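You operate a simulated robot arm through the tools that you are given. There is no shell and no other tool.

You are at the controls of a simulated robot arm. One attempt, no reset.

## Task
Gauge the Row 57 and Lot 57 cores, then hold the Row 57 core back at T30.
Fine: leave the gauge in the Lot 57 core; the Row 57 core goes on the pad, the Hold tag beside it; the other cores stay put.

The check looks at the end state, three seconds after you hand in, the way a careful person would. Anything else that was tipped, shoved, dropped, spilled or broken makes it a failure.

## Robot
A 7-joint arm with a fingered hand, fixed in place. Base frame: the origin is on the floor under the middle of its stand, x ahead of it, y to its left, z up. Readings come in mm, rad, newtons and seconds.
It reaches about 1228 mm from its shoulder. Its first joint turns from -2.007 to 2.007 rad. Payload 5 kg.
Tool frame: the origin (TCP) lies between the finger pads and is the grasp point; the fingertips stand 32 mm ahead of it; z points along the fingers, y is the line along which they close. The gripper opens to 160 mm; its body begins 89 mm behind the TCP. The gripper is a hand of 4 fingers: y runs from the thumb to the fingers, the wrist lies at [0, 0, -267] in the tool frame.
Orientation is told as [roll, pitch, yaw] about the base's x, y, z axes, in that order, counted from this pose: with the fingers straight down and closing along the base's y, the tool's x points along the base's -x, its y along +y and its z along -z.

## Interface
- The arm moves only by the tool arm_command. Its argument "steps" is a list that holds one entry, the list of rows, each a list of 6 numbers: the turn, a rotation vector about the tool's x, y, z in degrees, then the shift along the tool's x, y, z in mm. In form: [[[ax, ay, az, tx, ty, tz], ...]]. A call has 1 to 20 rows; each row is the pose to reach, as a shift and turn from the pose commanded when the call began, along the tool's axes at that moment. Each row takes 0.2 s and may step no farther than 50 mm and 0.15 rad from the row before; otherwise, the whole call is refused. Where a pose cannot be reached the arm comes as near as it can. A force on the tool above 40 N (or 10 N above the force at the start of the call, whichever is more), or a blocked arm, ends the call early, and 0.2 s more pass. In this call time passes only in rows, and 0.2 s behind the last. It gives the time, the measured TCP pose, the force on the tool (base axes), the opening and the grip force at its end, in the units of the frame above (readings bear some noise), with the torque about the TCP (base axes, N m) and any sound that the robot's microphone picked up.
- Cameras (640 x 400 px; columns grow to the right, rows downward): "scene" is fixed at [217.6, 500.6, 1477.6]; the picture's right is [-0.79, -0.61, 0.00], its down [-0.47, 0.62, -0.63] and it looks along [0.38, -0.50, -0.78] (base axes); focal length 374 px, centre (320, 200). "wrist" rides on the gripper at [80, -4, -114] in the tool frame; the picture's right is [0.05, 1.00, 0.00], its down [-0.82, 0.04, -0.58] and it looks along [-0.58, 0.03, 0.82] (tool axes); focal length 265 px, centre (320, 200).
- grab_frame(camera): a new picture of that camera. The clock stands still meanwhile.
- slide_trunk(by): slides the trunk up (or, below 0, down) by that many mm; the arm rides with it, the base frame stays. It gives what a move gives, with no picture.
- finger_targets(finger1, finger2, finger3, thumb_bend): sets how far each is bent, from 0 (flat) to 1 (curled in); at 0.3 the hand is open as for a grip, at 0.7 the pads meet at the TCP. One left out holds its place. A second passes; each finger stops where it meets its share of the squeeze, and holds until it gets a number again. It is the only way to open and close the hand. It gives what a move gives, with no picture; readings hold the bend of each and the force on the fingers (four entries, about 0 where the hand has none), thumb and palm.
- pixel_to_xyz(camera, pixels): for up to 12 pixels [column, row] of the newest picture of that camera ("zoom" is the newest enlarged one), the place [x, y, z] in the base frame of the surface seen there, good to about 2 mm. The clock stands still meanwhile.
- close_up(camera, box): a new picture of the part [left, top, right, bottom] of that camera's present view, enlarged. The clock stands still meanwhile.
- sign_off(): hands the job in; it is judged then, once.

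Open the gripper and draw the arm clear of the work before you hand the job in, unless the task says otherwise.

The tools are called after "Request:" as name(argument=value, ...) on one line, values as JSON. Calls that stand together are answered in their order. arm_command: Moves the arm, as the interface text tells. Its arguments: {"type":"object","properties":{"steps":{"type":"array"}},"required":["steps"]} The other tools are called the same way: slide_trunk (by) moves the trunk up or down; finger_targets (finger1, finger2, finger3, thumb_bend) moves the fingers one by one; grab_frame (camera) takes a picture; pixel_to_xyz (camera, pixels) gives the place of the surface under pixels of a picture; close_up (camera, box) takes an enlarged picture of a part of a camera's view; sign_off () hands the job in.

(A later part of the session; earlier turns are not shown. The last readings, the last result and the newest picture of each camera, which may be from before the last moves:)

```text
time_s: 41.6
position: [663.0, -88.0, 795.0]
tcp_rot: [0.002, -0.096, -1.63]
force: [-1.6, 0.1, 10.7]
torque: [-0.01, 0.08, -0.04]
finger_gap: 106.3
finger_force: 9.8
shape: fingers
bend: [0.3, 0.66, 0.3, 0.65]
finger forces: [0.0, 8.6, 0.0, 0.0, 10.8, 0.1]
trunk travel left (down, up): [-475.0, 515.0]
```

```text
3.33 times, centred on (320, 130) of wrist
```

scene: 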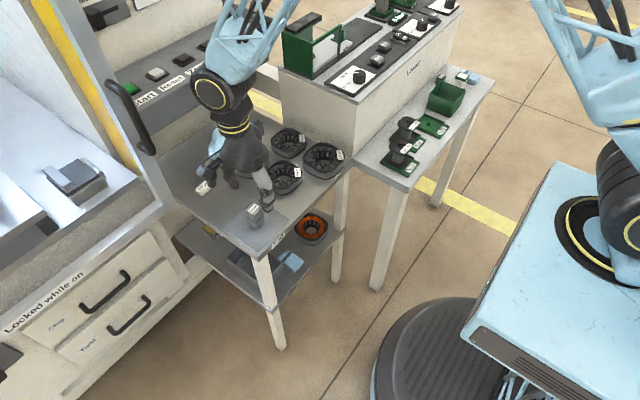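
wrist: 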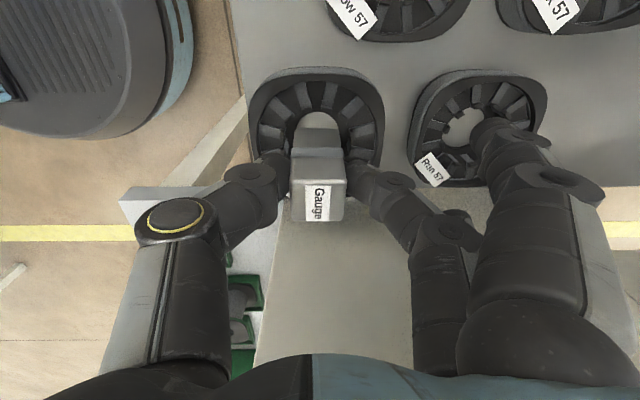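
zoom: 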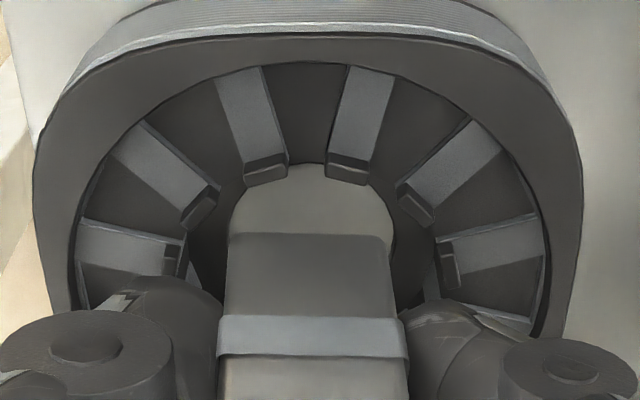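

Now the contact is balanced and still blocked, so with its faces parallel to the core the gauge's corners don't pass. I lift 12 mm and turn the hand by 45° (yaw −93.5° → −48.5°) to try the gauge with its corners along the core's axes.

Request:
arm_command(steps=[[[0, 0, 0, -0.6, 0, -6], [0, 0, 0, -1.2, 0, -14], [-0.72, 0, -7.46, -1.2, 0, -14], [-1.44, 0, -14.9, -1.2, 0, -14], [-2.16, 0, -22.4, -1.2, 0, -14], [-2.88, 0, -29.9, -1.2, 0, -14], [-3.6, 0, -37.3, -1.2, 0, -14], [-4.3, 0, -44.8, -1.2, 0, -14]]])

Request:
grab_frame(camera="wrist")

Request:
close_up(camera="wrist", box=[260, 70, 380, 190])

Request:
grab_frame(camera="scene")

```text
time_s: 43.4
position: [662.9, -88.4, 809.2]
tcp_rot: [0.0, -0.098, -0.843]
force: [-0.4, 0.7, -3.2]
torque: [0.0, 0.01, -0.04]
finger_gap: 106.4
finger_force: 7.0
shape: fingers
bend: [0.3, 0.65, 0.3, 0.65]
finger forces: [0.1, 7.3, 0.0, 0.1, 7.2, 0.0]
trunk travel left (down, up): [-475.0, 515.0]
```

```text
taken
```

wrist: 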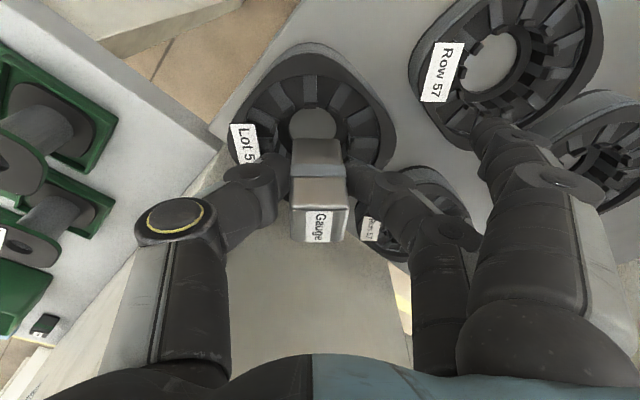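

```text
3.33 times, centred on (320, 130) of wrist
```

zoom: 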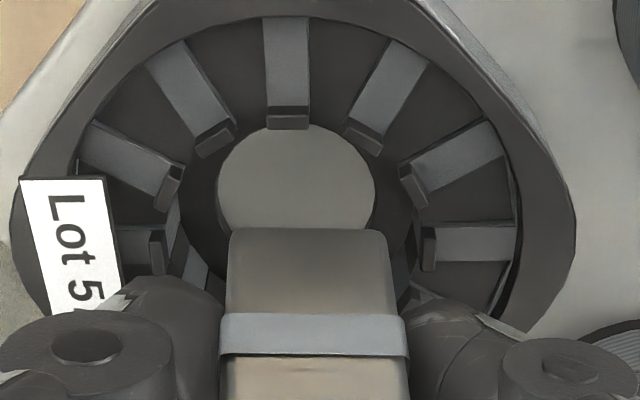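

```text
taken
```

scene: 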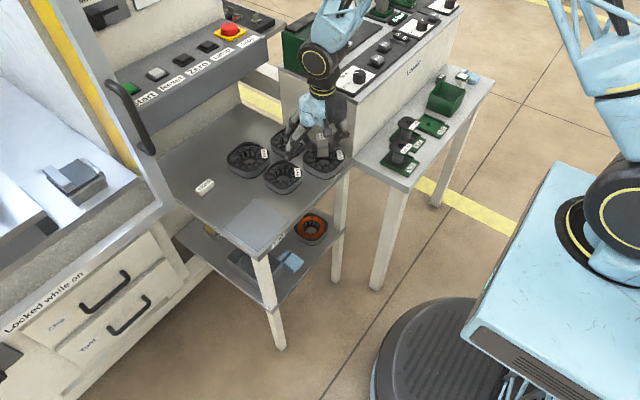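

The gauge is now diagonal to the core. I measure bottom edge and tooth tips to centre it.

Request:
close_up(camera="wrist", box=[260, 70, 380, 190])

Request:
pixel_to_xyz(camera="zoom", pixels=[[310, 240], [240, 240], [380, 240], [310, 290], [310, 335], [310, 380], [288, 112], [210, 135], [362, 135], [172, 180], [410, 178], [430, 240]])

```text
3.33 times, centred on (320, 130) of wrist
```

zoom: 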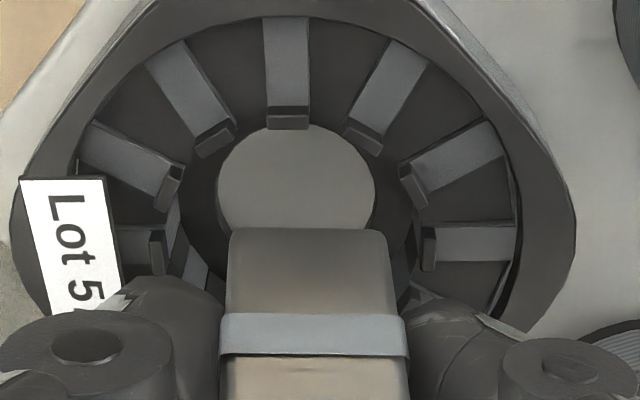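

```text
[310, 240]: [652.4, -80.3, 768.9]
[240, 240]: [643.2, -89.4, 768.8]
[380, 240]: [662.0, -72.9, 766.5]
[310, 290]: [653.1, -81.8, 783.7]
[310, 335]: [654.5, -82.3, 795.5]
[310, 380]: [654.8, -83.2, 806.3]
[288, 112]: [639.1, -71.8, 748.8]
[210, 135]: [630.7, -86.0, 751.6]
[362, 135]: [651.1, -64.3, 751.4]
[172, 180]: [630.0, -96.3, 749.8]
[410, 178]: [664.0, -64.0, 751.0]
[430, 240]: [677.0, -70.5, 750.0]
```

The gauge is at ≈(662,−91.5) with ~4° residual tilt; the bore centre is ≈(659.5,−91.3). I correct the tilt (−4° about tool y) and shift +5 in tool x, −2.7 in tool y.

Request:
arm_command(steps=[[[0, -2, 0, 2.5, -1.4, 0], [0, -4, 0, 5, -2.7, 0]]])

Request:
close_up(camera="wrist", box=[260, 70, 380, 190])

Request:
pixel_to_xyz(camera="zoom", pixels=[[310, 245], [245, 245], [375, 245], [310, 290], [310, 335], [310, 380], [296, 95], [220, 120], [365, 120], [190, 160], [410, 160], [420, 215]])

```text
time_s: 44.0
position: [656.8, -84.2, 808.8]
tcp_rot: [-0.001, -0.167, -0.846]
force: [-0.4, -1.1, -1.9]
torque: [-0.02, -0.03, -0.01]
finger_gap: 106.3
finger_force: 6.8
shape: fingers
bend: [0.3, 0.65, 0.3, 0.65]
finger forces: [0.1, 7.2, 0.1, 0.1, 7.1, 0.0]
trunk travel left (down, up): [-475.0, 515.0]
```

```text
3.33 times, centred on (320, 130) of wrist
```

zoom: 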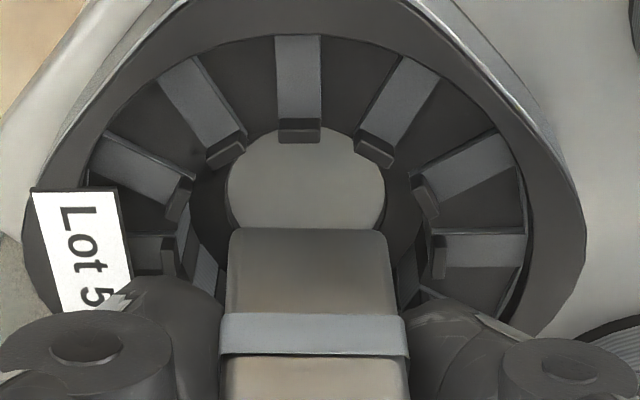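

```text
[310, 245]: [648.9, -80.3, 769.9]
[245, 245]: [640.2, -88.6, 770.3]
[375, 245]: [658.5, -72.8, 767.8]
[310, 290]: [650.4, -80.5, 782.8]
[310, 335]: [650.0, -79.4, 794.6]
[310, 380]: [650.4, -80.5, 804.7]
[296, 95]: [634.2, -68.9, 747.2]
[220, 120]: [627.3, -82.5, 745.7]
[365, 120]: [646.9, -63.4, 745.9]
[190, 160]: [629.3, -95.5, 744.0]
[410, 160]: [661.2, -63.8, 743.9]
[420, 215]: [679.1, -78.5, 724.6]
```

Upright and centred within ~1–2 mm at (659,−91.5). I lower straight down by 26 mm in the tilted tool frame.

Request:
arm_command(steps=[[[0, 0, 0, 1.3, -0.5, 7.9], [0, 0, 0, 2.3, -0.5, 13.8], [0, 0, 0, 3.0, -0.5, 17.8], [0, 0, 0, 3.6, -0.5, 21.7], [0, 0, 0, 4.3, -0.5, 25.6]]])

Request:
close_up(camera="wrist", box=[260, 70, 380, 190])

Request:
pixel_to_xyz(camera="zoom", pixels=[[310, 245], [310, 290], [310, 335], [310, 380]])

```text
time_s: 45.2
position: [657.4, -87.8, 789.4]
tcp_rot: [0.004, -0.169, -0.845]
force: [-9.7, 3.6, 29.5]
torque: [-0.49, 1.12, -0.29]
finger_gap: 105.9
finger_force: 24.0
shape: fingers
bend: [0.3, 0.65, 0.3, 0.67]
finger forces: [0.1, 7.7, 0.1, 0.0, 39.6, 0.1]
trunk travel left (down, up): [-475.0, 515.0]
stopped in row 5: the force on the tool passed its limit at 44 N (the readings are from after the stop); the commanded pose is now the measured one
```

```text
3.33 times, centred on (320, 130) of wrist
```

zoom: 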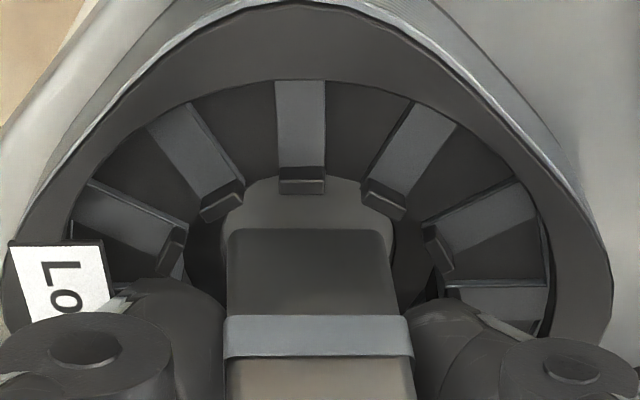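

```text
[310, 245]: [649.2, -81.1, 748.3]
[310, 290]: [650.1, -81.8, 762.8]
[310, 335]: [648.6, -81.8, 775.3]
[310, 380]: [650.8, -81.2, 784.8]
```

The force limit stopped this at 44 N, all on the thumb (39.6 N): the thumb tip met the core's top, while the gauge itself went below the core top (bottom ≈746) without slipping. So the diagonal orientation lets it enter; my grip is just too low on the gauge. I lift it out and carry it to the pad to re-grip at the head in this orientation.

Request:
arm_command(steps=[[[0, 0, 0, -1.6, 0, -10], [0, 0, 0, -4.1, 0, -24.6], [0, 0, 0, -8.25, 0, -49.3], [0, 0, 0, 22.1, 29.5, -54.4], [0, 0, 0, 52.5, 59.1, -59.4], [0, 0, 0, 82.9, 88.6, -64.5], [0, 0, 0, 113.2, 118.2, -69.6], [0, 0, 0, 143.6, 147.7, -74.6], [0, 0, 0, 174, 177.3, -79.7]]])

Request:
grab_frame(camera="wrist")

Request:
grab_frame(camera="scene")

```text
time_s: 47.2
position: [671.7, 167.6, 832.7]
tcp_rot: [-0.001, -0.167, -0.846]
force: [0.3, 0.3, -2.8]
torque: [-0.02, 0.02, -0.02]
finger_gap: 106.0
finger_force: 7.5
shape: fingers
bend: [0.3, 0.65, 0.3, 0.65]
finger forces: [0.0, 7.3, 0.0, 0.0, 7.2, 0.0]
trunk travel left (down, up): [-475.0, 515.0]
```

```text
taken
```

wrist: 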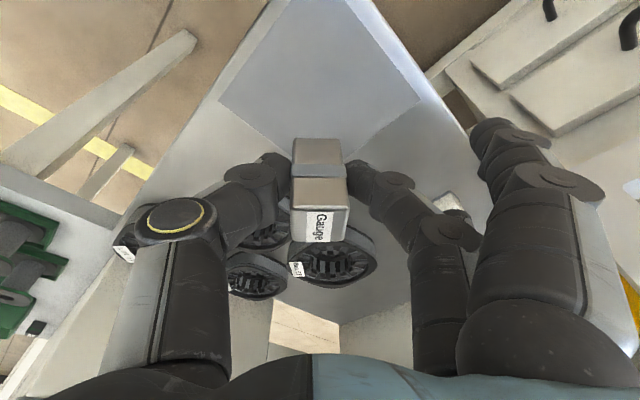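

```text
taken
```

scene: 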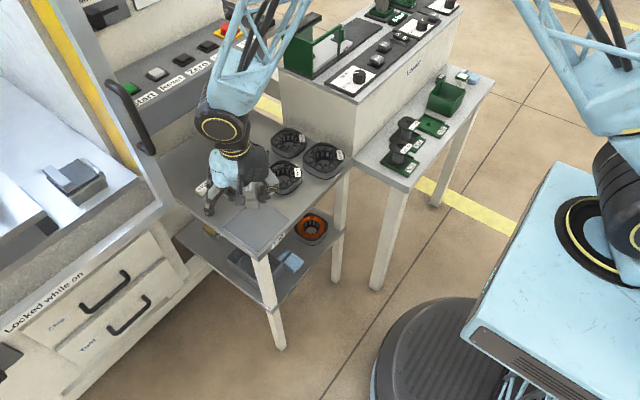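

Hand and gauge are above the pad, clear of the tag. I lower 66 mm to just above the pad.

Request:
arm_command(steps=[[[0, 0, 0, 4.5, -1, 21.5], [0, 0, 0, 9, -2, 43], [0, 0, 0, 12, -2.7, 57.5], [0, 0, 0, 13.5, -3, 64.6]]])

Request:
close_up(camera="scene", box=[200, 150, 310, 240])

Request:
close_up(camera="wrist", box=[240, 110, 420, 230])

Request:
pixel_to_xyz(camera="zoom", pixels=[[290, 110], [290, 130], [290, 200], [290, 260], [290, 60]])

```text
time_s: 48.2
position: [664.6, 168.7, 768.9]
tcp_rot: [0.0, -0.167, -0.847]
force: [-0.2, -0.6, -3.0]
torque: [0.01, -0.01, -0.02]
finger_gap: 106.1
finger_force: 7.6
shape: fingers
bend: [0.3, 0.65, 0.3, 0.65]
finger forces: [0.1, 7.3, 0.0, 0.0, 7.2, 0.0]
trunk travel left (down, up): [-475.0, 515.0]
```

```text
4.44 times, centred on (255, 195) of scene
```

zoom: 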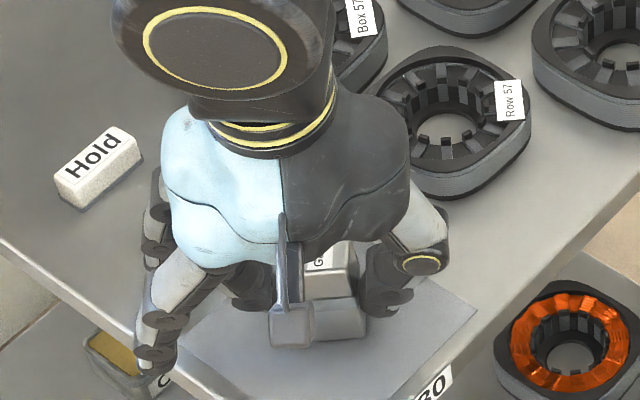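

```text
3.33 times, centred on (330, 170) of wrist
```

zoom: 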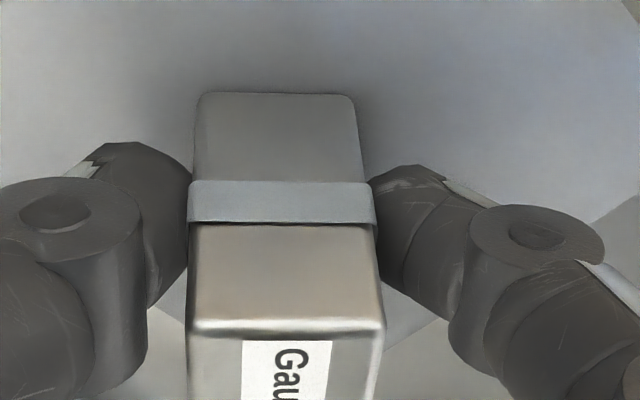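

```text
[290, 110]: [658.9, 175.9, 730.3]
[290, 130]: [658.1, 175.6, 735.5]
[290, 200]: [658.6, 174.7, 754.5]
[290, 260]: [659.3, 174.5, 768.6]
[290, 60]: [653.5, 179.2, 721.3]
```

Bottom is ~5 mm above the pad. I lower 5 mm until light contact.

Request:
arm_command(steps=[[[0, 0, 0, 0.5, 0, 3], [0, 0, 0, 0.8, 0, 4.9]]])

```text
time_s: 48.8
position: [662.6, 168.4, 766.5]
tcp_rot: [0.0, -0.168, -0.847]
force: [-1.6, 0.1, 12.7]
torque: [0.0, 0.02, -0.02]
finger_gap: 106.5
finger_force: 10.4
shape: fingers
bend: [0.3, 0.66, 0.3, 0.65]
finger forces: [0.0, 10.1, 0.0, 0.0, 10.5, 0.0]
trunk travel left (down, up): [-475.0, 515.0]
```

Gauge is on the pad (12.7 N). I open both digits, then straighten the hand (undo the tilt) while raising so the pads can take the head.

Request:
finger_targets(finger2=0.56, thumb_bend=0.56)

Request:
arm_command(steps=[[[0, 0, 0, -1.3, 0, -8], [0, 3, 0, -2.6, 0, -16], [0, 6.5, 0, -3.6, 0, -22], [0, 9.7, 0, -3.6, 0, -22]]])

Request:
close_up(camera="wrist", box=[240, 110, 420, 230])

Request:
pixel_to_xyz(camera="zoom", pixels=[[290, 110], [290, 130], [220, 200], [365, 200], [290, 240], [290, 300], [220, 300], [360, 300]])

```text
time_s: 49.8
position: [662.4, 170.4, 764.7]
tcp_rot: [0.0, -0.168, -0.847]
force: [-0.1, 0.6, 0.5]
torque: [-0.02, -0.01, 0.0]
finger_gap: 118.1
finger_force: 0.0
shape: fingers
bend: [0.3, 0.56, 0.3, 0.56]
finger forces: [0.0, 0.1, 0.0, 0.0, 0.1, 0.1]
trunk travel left (down, up): [-475.0, 515.0]
```

```text
time_s: 50.8
position: [663.6, 168.6, 787.6]
tcp_rot: [0.0, 0.002, -0.846]
force: [-0.3, 0.1, 0.1]
torque: [-0.01, 0.01, 0.0]
finger_gap: 118.2
finger_force: 0.1
shape: fingers
bend: [0.3, 0.56, 0.3, 0.56]
finger forces: [0.0, 0.0, 0.1, 0.0, 0.0, 0.1]
trunk travel left (down, up): [-475.0, 515.0]
```

```text
3.33 times, centred on (330, 170) of wrist
```

zoom: 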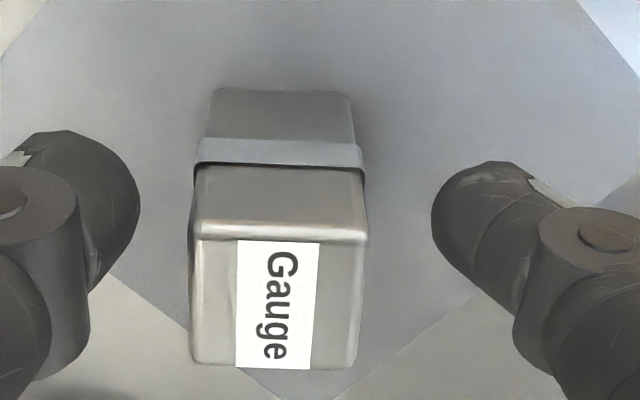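

```text
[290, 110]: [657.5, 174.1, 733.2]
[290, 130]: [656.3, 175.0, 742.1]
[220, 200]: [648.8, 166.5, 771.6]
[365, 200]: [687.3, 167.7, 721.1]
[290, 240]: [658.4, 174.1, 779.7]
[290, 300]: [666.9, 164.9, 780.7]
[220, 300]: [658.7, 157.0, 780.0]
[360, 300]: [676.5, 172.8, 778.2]
```

The gauge stands upright; the hand is off by ~5 mm in tool x and ~1.5 mm in tool y from its head centre (665.5,163.6). I shift to centre it, then close evenly.

Request:
arm_command(steps=[[[0, 0, 0, -2.6, -0.8, 0], [0, 0, 0, -5.3, -1.5, 0]]])

Request:
finger_targets(finger2=0.65, thumb_bend=0.65)

Request:
close_up(camera="wrist", box=[240, 110, 420, 230])

```text
time_s: 51.4
position: [665.7, 165.1, 786.6]
tcp_rot: [-0.001, 0.0, -0.846]
force: [-0.1, -0.1, 0.2]
torque: [-0.01, 0.0, -0.01]
finger_gap: 118.4
finger_force: 0.1
shape: fingers
bend: [0.3, 0.56, 0.3, 0.56]
finger forces: [0.0, 0.1, 0.0, 0.0, 0.0, 0.0]
trunk travel left (down, up): [-475.0, 515.0]
```

```text
time_s: 52.4
position: [665.8, 165.0, 786.8]
tcp_rot: [-0.001, 0.002, -0.845]
force: [-0.5, -0.6, 0.5]
torque: [-0.03, 0.01, -0.02]
finger_gap: 105.0
finger_force: 3.3
shape: fingers
bend: [0.3, 0.63, 0.3, 0.64]
finger forces: [0.0, 2.7, 0.0, 0.0, 3.0, 0.0]
trunk travel left (down, up): [-475.0, 515.0]
```

```text
3.33 times, centred on (330, 170) of wrist
```

zoom: 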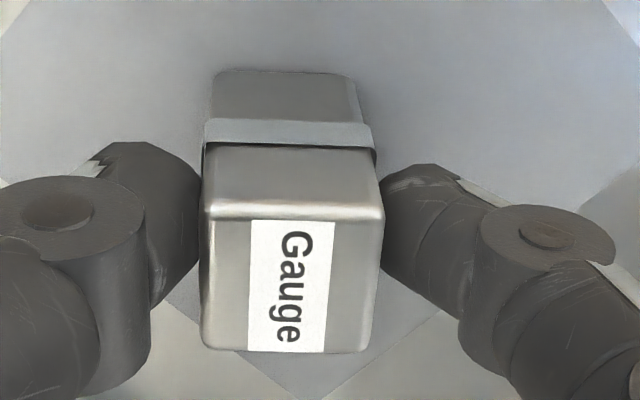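

Balanced, 2.7–3 N, upright. I increase the squeeze, then lift and carry it over the Row 57 core, keeping the diagonal orientation.

Request:
finger_targets(finger2=0.735, thumb_bend=0.678)

Request:
arm_command(steps=[[[0, 0, 0, 0, 0, -20], [0, 0, 0, 0, 0, -46], [0, 0, 0, -33.7, -15.7, -46], [0, 0, 0, -67.4, -31.3, -46], [0, 0, 0, -101.2, -47, -46], [0, 0, 0, -134.9, -62.7, -46]]])

Request:
grab_frame(camera="wrist")

Request:
close_up(camera="wrist", box=[250, 60, 410, 220])

Request:
pixel_to_xyz(camera="zoom", pixels=[[300, 180], [245, 180], [350, 180], [300, 220], [300, 260], [300, 330], [300, 105], [250, 115], [345, 118], [225, 145], [372, 150], [382, 190]])

```text
time_s: 53.4
position: [665.6, 165.0, 786.8]
tcp_rot: [-0.001, 0.003, -0.845]
force: [-0.1, -0.2, 0.1]
torque: [-0.01, 0.01, 0.02]
finger_gap: 105.4
finger_force: 6.9
shape: fingers
bend: [0.3, 0.64, 0.3, 0.65]
finger forces: [0.0, 7.4, 0.1, 0.0, 7.3, 0.0]
trunk travel left (down, up): [-475.0, 515.0]
```

```text
time_s: 54.8
position: [708.5, 23.7, 831.0]
tcp_rot: [-0.001, 0.001, -0.845]
force: [0.0, -0.8, -1.2]
torque: [-0.01, -0.01, -0.02]
finger_gap: 105.0
finger_force: 7.5
shape: fingers
bend: [0.3, 0.64, 0.3, 0.65]
finger forces: [0.1, 7.2, 0.0, 0.0, 7.3, 0.0]
trunk travel left (down, up): [-475.0, 515.0]
```

```text
taken
```

wrist: 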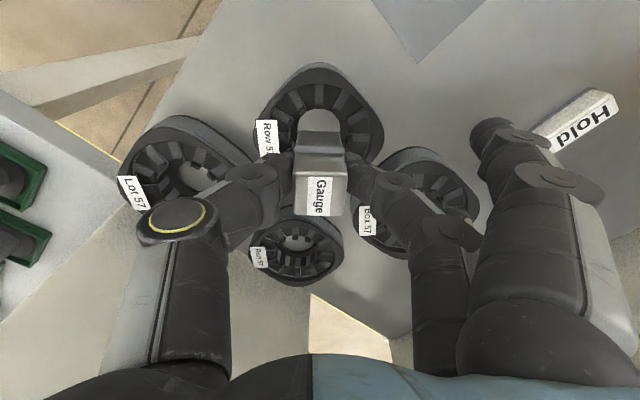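

```text
2.50 times, centred on (330, 140) of wrist
```

zoom: 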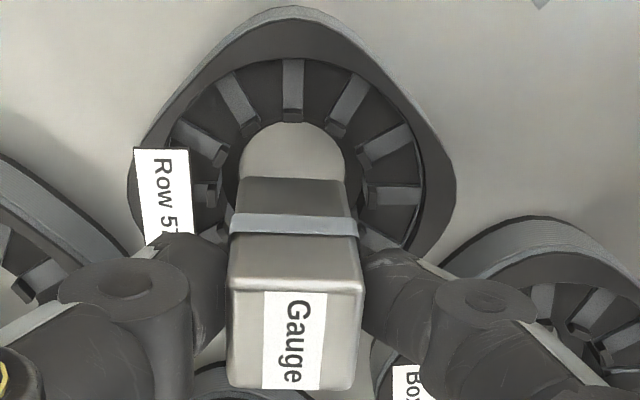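

```text
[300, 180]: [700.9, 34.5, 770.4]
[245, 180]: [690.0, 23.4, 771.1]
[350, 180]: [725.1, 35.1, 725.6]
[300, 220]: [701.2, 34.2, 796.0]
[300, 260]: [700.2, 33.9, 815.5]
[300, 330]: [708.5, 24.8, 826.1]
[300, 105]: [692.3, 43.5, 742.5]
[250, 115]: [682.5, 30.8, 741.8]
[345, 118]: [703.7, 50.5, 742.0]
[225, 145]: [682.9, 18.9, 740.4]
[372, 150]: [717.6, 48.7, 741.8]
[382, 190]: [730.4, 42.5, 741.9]
```

Gauge centre ≈(709.4,22.0), needing about +1.5 mm in tool x. I correct and lower 13 mm to just above the core top for a closer check.

Request:
arm_command(steps=[[[0, 0, 0, 1.5, 0, 3], [0, 0, 0, 1.5, 0, 13]]])

Request:
close_up(camera="wrist", box=[260, 70, 380, 190])

Request:
pixel_to_xyz(camera="zoom", pixels=[[310, 205], [240, 205], [375, 205], [310, 250], [310, 300], [297, 105], [245, 118], [352, 118], [215, 160], [388, 160], [200, 215], [400, 215]])

```text
time_s: 55.4
position: [708.0, 25.4, 818.5]
tcp_rot: [0.0, 0.002, -0.843]
force: [0.1, 0.0, -2.2]
torque: [-0.02, -0.05, -0.02]
finger_gap: 105.1
finger_force: 7.3
shape: fingers
bend: [0.3, 0.64, 0.3, 0.65]
finger forces: [0.1, 7.3, 0.0, 0.0, 7.3, 0.0]
trunk travel left (down, up): [-475.0, 515.0]
```

```text
3.33 times, centred on (320, 130) of wrist
```

zoom: 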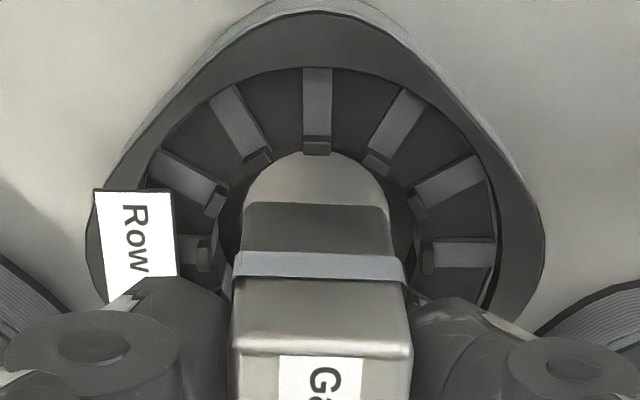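

```text
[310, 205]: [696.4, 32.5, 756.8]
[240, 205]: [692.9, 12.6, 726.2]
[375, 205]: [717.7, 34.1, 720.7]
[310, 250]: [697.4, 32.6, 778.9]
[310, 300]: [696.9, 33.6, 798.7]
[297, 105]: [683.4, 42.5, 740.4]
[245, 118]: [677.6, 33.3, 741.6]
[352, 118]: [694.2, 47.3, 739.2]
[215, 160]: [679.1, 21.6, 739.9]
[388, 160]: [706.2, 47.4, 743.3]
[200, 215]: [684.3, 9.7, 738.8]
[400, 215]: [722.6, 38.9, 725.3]
```

Gauge and bore agree within ~0.5 mm in both tool axes. I lower in 3 mm steps by 15 mm and check the force.

Request:
arm_command(steps=[[[0, 0, 0, -0.3, 0, 3], [0, 0, 0, -0.3, 0, 6], [0, 0, 0, -0.3, 0, 9], [0, 0, 0, -0.3, 0, 12], [0, 0, 0, -0.3, 0, 15]]])

Request:
close_up(camera="wrist", box=[260, 70, 380, 190])

Request:
pixel_to_xyz(camera="zoom", pixels=[[310, 215], [310, 250], [310, 300], [310, 350]])

```text
time_s: 56.6
position: [707.4, 23.7, 805.1]
tcp_rot: [0.0, 0.001, -0.844]
force: [0.0, -0.5, -2.2]
torque: [0.02, -0.01, -0.01]
finger_gap: 104.9
finger_force: 7.8
shape: fingers
bend: [0.3, 0.64, 0.3, 0.65]
finger forces: [0.0, 7.4, 0.0, 0.0, 7.1, 0.0]
trunk travel left (down, up): [-475.0, 515.0]
```

```text
3.33 times, centred on (320, 130) of wrist
```

zoom: 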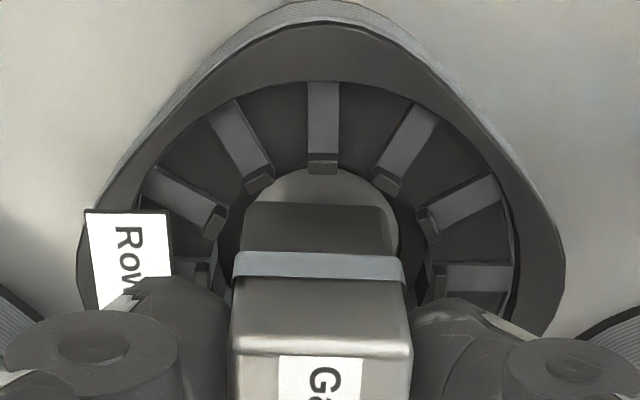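

```text
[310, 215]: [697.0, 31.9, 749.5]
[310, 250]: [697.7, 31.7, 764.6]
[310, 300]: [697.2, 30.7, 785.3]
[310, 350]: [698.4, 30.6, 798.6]
```

No contact: the gauge is entering the Row 57 bore (bottom ≈742). I lower a further 14 mm.

Request:
arm_command(steps=[[[0, 0, 0, 0, 0, 3], [0, 0, 0, 0, 0, 6], [0, 0, 0, 0, 0, 9], [0, 0, 0, 0, 0, 12], [0, 0, 0, 0, 0, 14]]])

Request:
close_up(camera="wrist", box=[260, 70, 380, 190])

Request:
close_up(camera="scene", box=[250, 130, 330, 200])

```text
time_s: 57.8
position: [708.5, 22.6, 790.9]
tcp_rot: [0.0, 0.002, -0.845]
force: [0.2, 0.7, -2.4]
torque: [0.0, -0.02, 0.02]
finger_gap: 105.2
finger_force: 7.5
shape: fingers
bend: [0.3, 0.64, 0.3, 0.65]
finger forces: [0.1, 7.5, 0.1, 0.1, 7.1, 0.0]
trunk travel left (down, up): [-475.0, 515.0]
```

```text
3.33 times, centred on (320, 130) of wrist
```

zoom: 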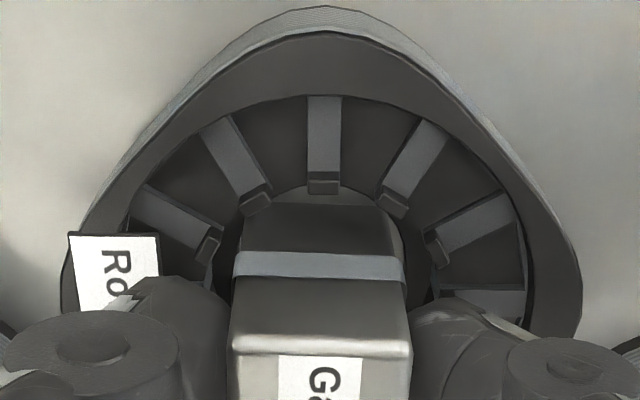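

```text
5.71 times, centred on (290, 165) of scene
```

zoom: 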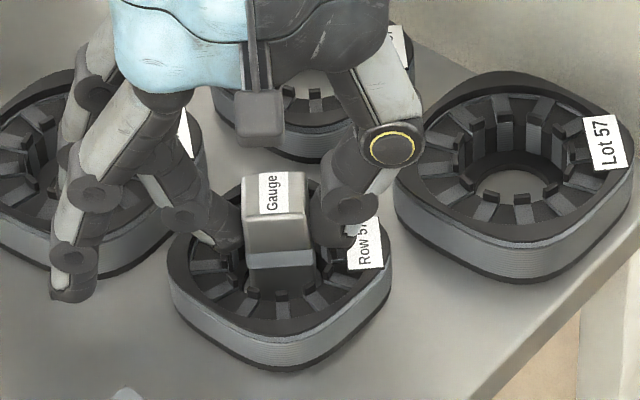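

The gauge is well inside Row 57 with no resistance (bottom ≈727). I lower a few more mm to feel the seat.

Request:
arm_command(steps=[[[0, 0, 0, 0, 0, 2], [0, 0, 0, 0, 0, 4], [0, 0, 0, 0, 0, 5.5]]])

```text
time_s: 58.6
position: [708.0, 22.9, 785.5]
tcp_rot: [0.001, 0.001, -0.845]
force: [-0.8, 0.4, 6.7]
torque: [-0.04, 0.04, 0.08]
finger_gap: 105.6
finger_force: 9.3
shape: fingers
bend: [0.3, 0.65, 0.3, 0.65]
finger forces: [0.0, 8.4, 0.0, 0.0, 9.4, 0.1]
trunk travel left (down, up): [-475.0, 515.0]
```

Seated: +6.7 N at TCP z≈785.5 (bottom ≈722), so Row 57 has been gauged to the bottom. While it stands in the bore I re-grip 7 mm higher on the head, so the thumb will clear the slightly taller Lot 57 core.

Request:
finger_targets(finger2=0.59, thumb_bend=0.59)

Request:
arm_command(steps=[[[0, 0, 0, 0, 0, -4], [0, 0, 0, 0, 0, -8]]])

Request:
close_up(camera="wrist", box=[240, 90, 420, 240])

Request:
pixel_to_xyz(camera="zoom", pixels=[[290, 150], [290, 200], [290, 230], [290, 290], [230, 290], [350, 290]])

```text
time_s: 59.6
position: [707.1, 22.9, 786.6]
tcp_rot: [0.001, 0.0, -0.846]
force: [3.2, 2.0, 20.9]
torque: [-0.15, 0.07, 0.0]
finger_gap: 107.5
finger_force: 9.6
shape: fingers
bend: [0.3, 0.6, 0.3, 0.61]
finger forces: [0.0, 5.8, 0.1, 0.0, 14.3, 0.0]
trunk travel left (down, up): [-475.0, 515.0]
```

```text
time_s: 60.2
position: [707.5, 22.7, 792.3]
tcp_rot: [0.0, 0.0, -0.848]
force: [-0.2, 0.7, -0.3]
torque: [0.0, 0.03, 0.01]
finger_gap: 112.5
finger_force: 0.0
shape: fingers
bend: [0.3, 0.59, 0.3, 0.59]
finger forces: [0.1, 0.0, 0.0, 0.1, 0.0, 0.0]
trunk travel left (down, up): [-475.0, 515.0]
```

```text
2.67 times, centred on (330, 165) of wrist
```

zoom: 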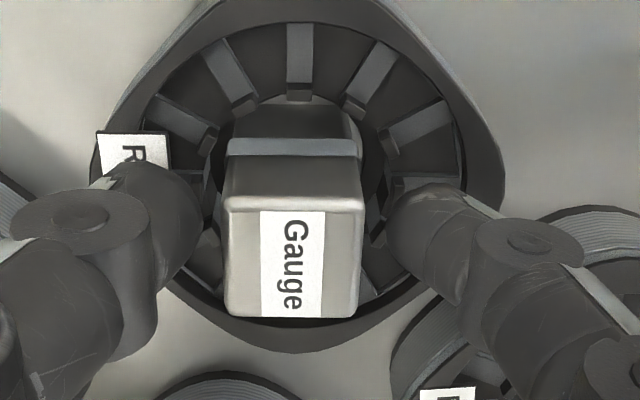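

```text
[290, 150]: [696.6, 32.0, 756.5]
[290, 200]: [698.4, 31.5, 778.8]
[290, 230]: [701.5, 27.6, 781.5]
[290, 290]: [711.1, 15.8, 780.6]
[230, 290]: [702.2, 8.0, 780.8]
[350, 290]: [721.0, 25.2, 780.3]
```

The gauge fell fully home in Row 57 (head top z≈780.5, so its bottom is on the table) and it is centred between the open pads. I close on the head again evenly and squeeze.

Request:
finger_targets(finger2=0.65, thumb_bend=0.65)

Request:
finger_targets(finger2=0.735, thumb_bend=0.678)

Request:
close_up(camera="wrist", box=[240, 90, 420, 240])

```text
time_s: 61.2
position: [708.4, 22.5, 793.3]
tcp_rot: [-0.001, 0.0, -0.845]
force: [-0.3, 0.0, -0.3]
torque: [0.01, 0.01, -0.01]
finger_gap: 105.2
finger_force: 2.2
shape: fingers
bend: [0.3, 0.63, 0.3, 0.64]
finger forces: [0.1, 2.5, 0.0, 0.0, 2.6, 0.1]
trunk travel left (down, up): [-475.0, 515.0]
```

```text
time_s: 62.2
position: [707.8, 24.2, 792.5]
tcp_rot: [0.001, 0.001, -0.843]
force: [-0.3, 0.6, 0.5]
torque: [-0.01, 0.02, 0.0]
finger_gap: 104.8
finger_force: 7.1
shape: fingers
bend: [0.3, 0.64, 0.3, 0.65]
finger forces: [0.1, 7.3, 0.0, 0.0, 7.1, 0.0]
trunk travel left (down, up): [-475.0, 515.0]
```

```text
2.67 times, centred on (330, 165) of wrist
```

zoom: 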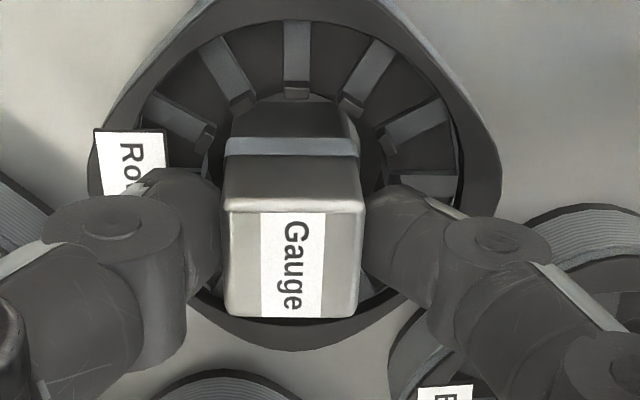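

Firm grip (7 N) at the head. I lift straight up 48 mm and carry the gauge over to Lot 57 at about (659.5,−91.3), same diagonal orientation.

Request:
arm_command(steps=[[[0, 0, 0, 0, 0, -12], [0, 0, 0, 0, 0, -30], [0, 0, 0, 0, 0, -48], [0, 0, 0, -13.4, -28, -48], [0, 0, 0, -26.8, -56.1, -48], [0, 0, 0, -40.2, -84.1, -48], [0, 0, 0, -53.6, -112.2, -48]]])

Request:
grab_frame(camera="wrist")

Request:
close_up(camera="scene", box=[220, 100, 370, 215])

Request:
close_up(camera="wrist", box=[250, 60, 410, 220])

```text
time_s: 63.8
position: [661.5, -94.6, 845.8]
tcp_rot: [0.001, 0.001, -0.843]
force: [-0.3, -0.6, -1.2]
torque: [-0.04, -0.01, 0.03]
finger_gap: 105.2
finger_force: 7.2
shape: fingers
bend: [0.3, 0.64, 0.3, 0.65]
finger forces: [0.1, 7.3, 0.0, 0.0, 7.3, 0.0]
trunk travel left (down, up): [-475.0, 515.0]
```

```text
taken
```

wrist: 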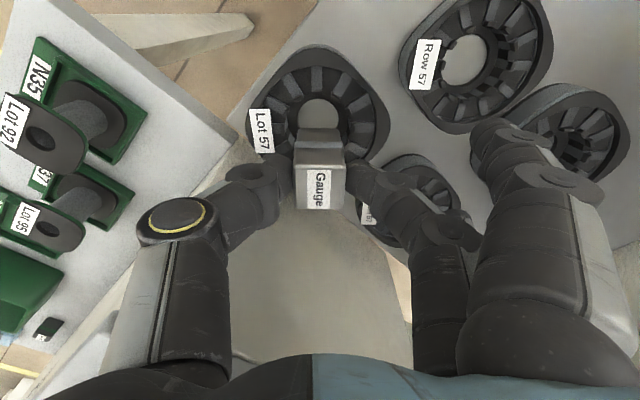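

```text
3.48 times, centred on (295, 158) of scene
```

zoom: 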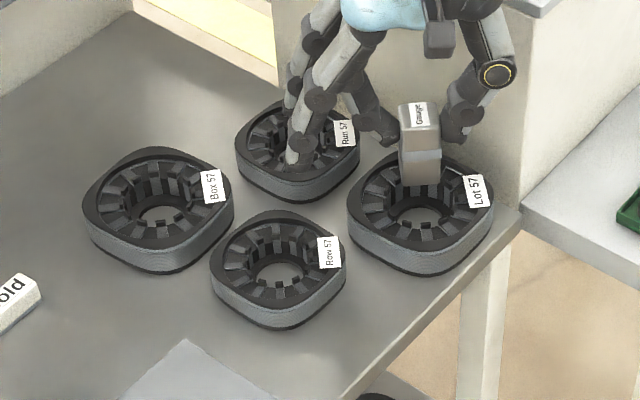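

```text
2.50 times, centred on (330, 140) of wrist
```

zoom: 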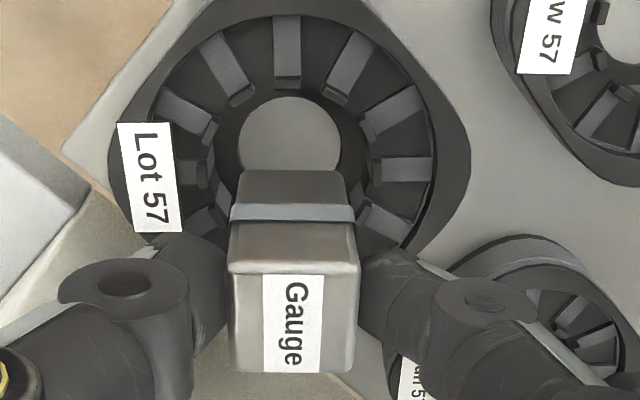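

The gauge needs a shift of roughly +6 mm in tool x, −1 in tool y. I verify with surface readings.

Request:
pixel_to_xyz(camera="zoom", pixels=[[293, 180], [250, 180], [340, 180], [293, 230], [293, 260], [287, 82], [238, 95], [336, 90], [205, 128], [368, 125], [208, 172], [378, 170]])

```text
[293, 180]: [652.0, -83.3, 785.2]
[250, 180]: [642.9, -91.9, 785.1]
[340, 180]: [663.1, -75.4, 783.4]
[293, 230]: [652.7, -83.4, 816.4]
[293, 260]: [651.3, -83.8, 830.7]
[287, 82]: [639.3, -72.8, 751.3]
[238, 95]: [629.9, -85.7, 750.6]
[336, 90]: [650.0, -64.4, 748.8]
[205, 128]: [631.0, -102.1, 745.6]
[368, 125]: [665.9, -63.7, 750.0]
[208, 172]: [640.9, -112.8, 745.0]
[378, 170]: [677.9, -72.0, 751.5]
```

Gauge centre ≈(662,−94.5), bore centre ≈(658.7,−91.4). I shift +5.3 in tool x and −0.9 in tool y and lower 16 mm for a close check.

Request:
arm_command(steps=[[[0, 0, 0, 5.3, -0.9, 0], [0, 0, 0, 5.3, -0.9, 8], [0, 0, 0, 5.3, -0.9, 16]]])

Request:
close_up(camera="wrist", box=[250, 60, 390, 200])

Request:
pixel_to_xyz(camera="zoom", pixels=[[310, 205], [245, 205], [355, 205], [310, 260], [310, 290], [310, 225], [305, 100], [245, 115], [360, 115], [205, 155], [395, 150], [410, 200]])

```text
time_s: 64.6
position: [658.0, -88.6, 825.5]
tcp_rot: [0.001, 0.003, -0.848]
force: [-0.6, -0.3, -2.9]
torque: [0.04, 0.03, 0.02]
finger_gap: 105.2
finger_force: 7.2
shape: fingers
bend: [0.3, 0.64, 0.3, 0.65]
finger forces: [0.1, 7.3, 0.1, 0.0, 7.2, 0.0]
trunk travel left (down, up): [-475.0, 515.0]
```

```text
2.86 times, centred on (320, 130) of wrist
```

zoom: 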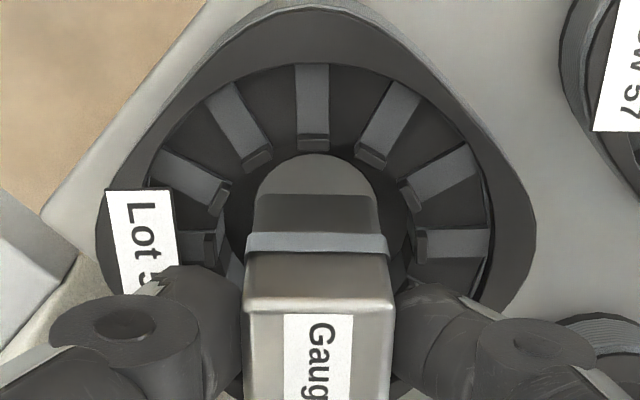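

```text
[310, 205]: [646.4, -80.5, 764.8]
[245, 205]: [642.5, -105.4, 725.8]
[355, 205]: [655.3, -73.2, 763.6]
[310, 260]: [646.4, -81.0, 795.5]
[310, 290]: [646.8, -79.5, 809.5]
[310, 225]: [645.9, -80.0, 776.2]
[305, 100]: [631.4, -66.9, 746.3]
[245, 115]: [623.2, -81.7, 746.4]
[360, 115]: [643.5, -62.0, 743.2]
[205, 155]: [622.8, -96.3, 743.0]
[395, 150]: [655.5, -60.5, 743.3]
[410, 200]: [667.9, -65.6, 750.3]
```

Remaining correction ≈ −1.8 in tool x. I apply it and lower 18 mm, which should bring the bottom to ≈741, then check force.

Request:
arm_command(steps=[[[0, 0, 0, -1.8, -0.2, 0], [0, 0, 0, -1.8, -0.2, 5], [0, 0, 0, -1.8, -0.2, 10], [0, 0, 0, -1.8, -0.2, 14], [0, 0, 0, -1.8, -0.2, 18]]])

Request:
close_up(camera="wrist", box=[250, 60, 390, 200])

```text
time_s: 65.8
position: [656.4, -89.9, 807.1]
tcp_rot: [0.0, 0.002, -0.845]
force: [0.1, -0.1, -2.7]
torque: [-0.01, -0.04, -0.01]
finger_gap: 105.1
finger_force: 7.9
shape: fingers
bend: [0.3, 0.64, 0.3, 0.65]
finger forces: [0.1, 7.3, 0.0, 0.0, 7.2, 0.1]
trunk travel left (down, up): [-475.0, 515.0]
```

```text
2.86 times, centred on (320, 130) of wrist
```

zoom: 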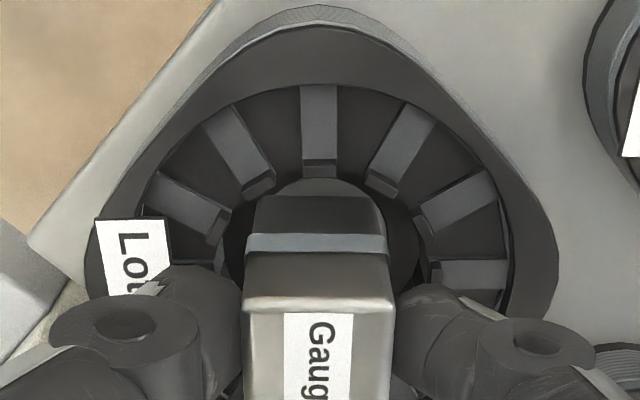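

No contact; the gauge is entering Lot 57's bore. I lower another 13 mm toward its seat.

Request:
arm_command(steps=[[[0, 0, 0, 0, 0, 4], [0, 0, 0, 0, 0, 8], [0, 0, 0, 0, 0, 11], [0, 0, 0, 0, 0, 13]]])

Request:
close_up(camera="wrist", box=[250, 60, 390, 200])

Request:
close_up(camera="scene", box=[270, 115, 370, 195])

```text
time_s: 66.8
position: [656.5, -90.4, 795.2]
tcp_rot: [-0.001, 0.001, -0.846]
force: [0.2, -0.1, -2.8]
torque: [0.03, -0.01, -0.01]
finger_gap: 105.3
finger_force: 7.3
shape: fingers
bend: [0.3, 0.64, 0.3, 0.65]
finger forces: [0.0, 7.3, 0.0, 0.0, 7.3, 0.0]
trunk travel left (down, up): [-475.0, 515.0]
```

```text
2.86 times, centred on (320, 130) of wrist
```

zoom: 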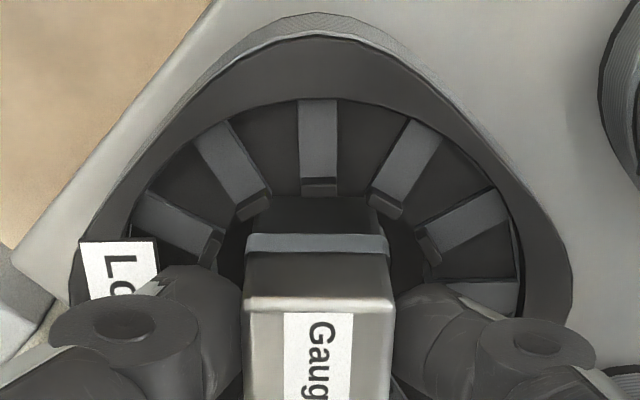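

```text
5.00 times, centred on (320, 155) of scene
```

zoom: 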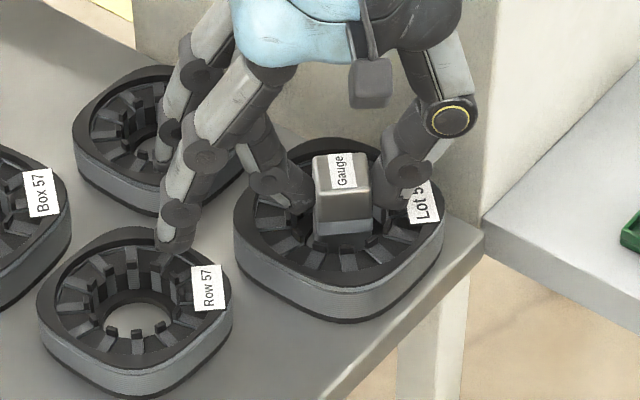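

Gauge is deep in Lot 57. I lower 3–4 mm more to feel the bottom.

Request:
arm_command(steps=[[[0, 0, 0, 0, 0, 1.5], [0, 0, 0, 0, 0, 3]]])

```text
time_s: 67.4
position: [656.1, -90.1, 791.5]
tcp_rot: [0.002, -0.001, -0.847]
force: [0.7, -0.2, 3.2]
torque: [-0.06, -0.01, 0.04]
finger_gap: 105.2
finger_force: 7.9
shape: fingers
bend: [0.3, 0.64, 0.3, 0.65]
finger forces: [0.0, 8.1, 0.0, 0.0, 8.3, 0.0]
trunk travel left (down, up): [-475.0, 515.0]
```

Bottom contact felt (3 N). I release slightly (0.61) so the tips don't swing down onto the teeth, then raise.

Request:
finger_targets(finger2=0.61, thumb_bend=0.61)

```text
time_s: 68.4
position: [656.0, -89.6, 790.1]
tcp_rot: [-0.001, 0.002, -0.844]
force: [-0.9, -0.4, 0.7]
torque: [0.0, 0.02, -0.02]
finger_gap: 108.7
finger_force: 0.2
shape: fingers
bend: [0.3, 0.61, 0.3, 0.61]
finger forces: [0.0, 0.0, 0.1, 0.0, 0.0, 0.0]
trunk travel left (down, up): [-475.0, 515.0]
```

Forces are zero, so the gauge is free. I raise the hand 6 mm, then open further and check the gauge.

Request:
arm_command(steps=[[[0, 0, 0, 0, 0, -3], [0, 0, 0, 0, 0, -7]]])

Request:
finger_targets(finger2=0.55, thumb_bend=0.55)

Request:
close_up(camera="wrist", box=[230, 70, 430, 250])

Request:
pixel_to_xyz(camera="zoom", pixels=[[288, 170], [288, 210], [288, 250], [288, 290], [245, 250], [330, 250], [250, 290], [330, 290]])

```text
time_s: 69.0
position: [656.9, -90.3, 798.5]
tcp_rot: [0.001, 0.003, -0.846]
force: [0.5, 0.7, -0.9]
torque: [0.01, 0.02, -0.01]
finger_gap: 108.6
finger_force: 0.1
shape: fingers
bend: [0.3, 0.61, 0.3, 0.61]
finger forces: [0.0, 0.0, 0.0, 0.0, 0.1, 0.0]
trunk travel left (down, up): [-475.0, 515.0]
```

```text
time_s: 70.0
position: [656.7, -90.4, 798.7]
tcp_rot: [-0.001, 0.002, -0.846]
force: [-0.6, -0.9, -0.1]
torque: [-0.02, -0.01, -0.01]
finger_gap: 120.1
finger_force: 0.0
shape: fingers
bend: [0.3, 0.55, 0.3, 0.55]
finger forces: [0.1, 0.0, 0.1, 0.0, 0.1, 0.0]
trunk travel left (down, up): [-475.0, 515.0]
```

```text
2.22 times, centred on (330, 160) of wrist
```

zoom: 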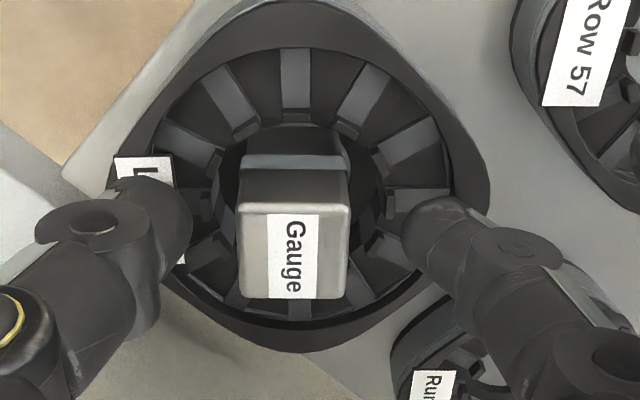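

```text
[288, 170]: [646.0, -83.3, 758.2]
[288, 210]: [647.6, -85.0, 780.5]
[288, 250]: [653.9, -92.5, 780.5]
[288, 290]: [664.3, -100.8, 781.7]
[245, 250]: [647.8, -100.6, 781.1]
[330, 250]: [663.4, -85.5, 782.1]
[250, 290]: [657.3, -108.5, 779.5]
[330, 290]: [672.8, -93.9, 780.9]
```

The gauge stands fully seated in Lot 57 (head top z≈781 → bottom on the table). I raise the hand well clear and move it aside to survey the gaps around Row 57 for grasping that core.

Request:
arm_command(steps=[[[0, 0, 0, 0, 0, -40], [0, 0, 0, 0, 0, -85], [0, 0, 0, 0, 0, -130], [0, 0, 0, 40, 0, -150], [0, 0, 0, 80, 0, -150], [0, 0, 0, 120, 0, -150]]])

Request:
grab_frame(camera="wrist")

Request:
grab_frame(camera="scene")

Request:
close_up(camera="scene", box=[220, 110, 360, 210])

```text
time_s: 71.4
position: [578.2, -3.2, 948.4]
tcp_rot: [0.0, 0.002, -0.845]
force: [-0.7, -0.4, 0.1]
torque: [0.0, 0.02, -0.01]
finger_gap: 120.3
finger_force: 0.0
shape: fingers
bend: [0.3, 0.55, 0.3, 0.55]
finger forces: [0.1, 0.0, 0.1, 0.0, 0.0, 0.0]
trunk travel left (down, up): [-475.0, 515.0]
```

```text
taken
```

wrist: 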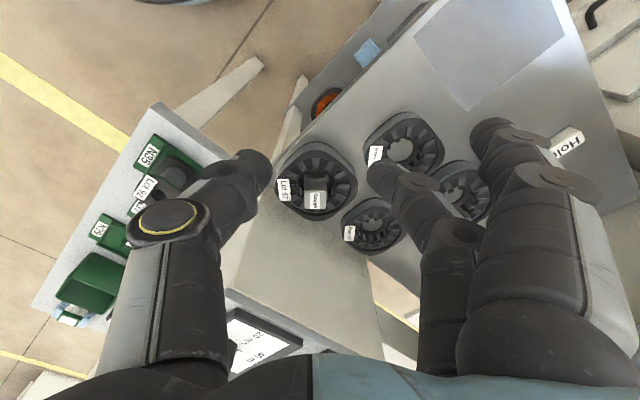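

```text
taken
```

scene: 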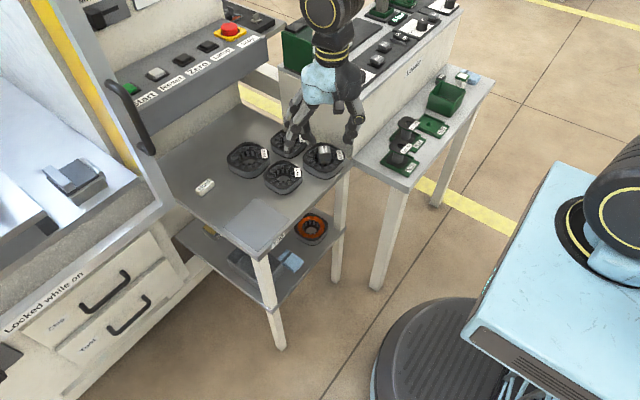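

```text
4.00 times, centred on (290, 160) of scene
```

zoom: 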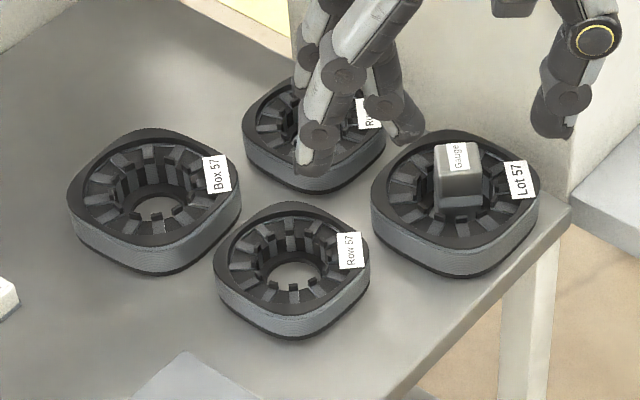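

The gauge sits in Lot 57 and all cores are in place. The free gap in the middle of the four cores suits the thumb, with the fingers on Row 57's free (−x,+y) corner, so I turn the hand to yaw ≈ +41.5°.

Request:
arm_command(steps=[[[0, 0, -8.2, 0, 0, 0], [0, 0, -16.4, 0, 0, 0], [0, 0, -24.6, 0, 0, 0], [0, 0, -32.8, 0, 0, 0], [0, 0, -41, 0, 0, 0], [0, 0, -49.2, 0, 0, 0], [0, 0, -57.4, 0, 0, 0], [0, 0, -65.6, 0, 0, 0], [0, 0, -73.8, 0, 0, 0], [0, 0, -82, 0, 0, 0], [0, 0, -90, 0, 0, 0]]])

Request:
grab_frame(camera="wrist")

Request:
close_up(camera="scene", box=[220, 110, 360, 210])

```text
time_s: 73.8
position: [576.7, -0.0, 947.9]
tcp_rot: [0.004, -0.002, 0.727]
force: [0.6, -0.5, -0.3]
torque: [0.02, 0.01, 0.02]
finger_gap: 120.3
finger_force: 0.1
shape: fingers
bend: [0.3, 0.55, 0.3, 0.55]
finger forces: [0.0, 0.0, 0.1, 0.0, 0.0, 0.1]
trunk travel left (down, up): [-475.0, 515.0]
```

```text
taken
```

wrist: 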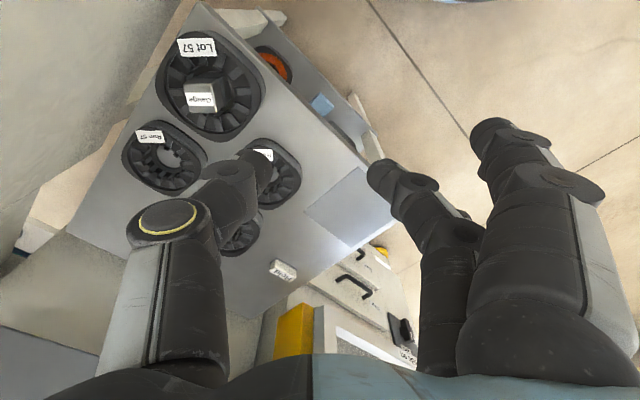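

```text
4.00 times, centred on (290, 160) of scene
```

zoom: 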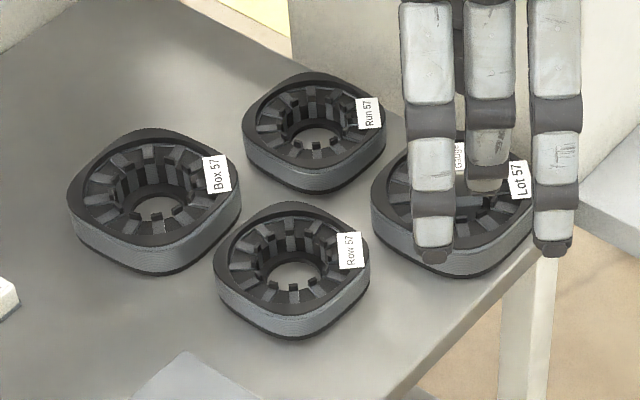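

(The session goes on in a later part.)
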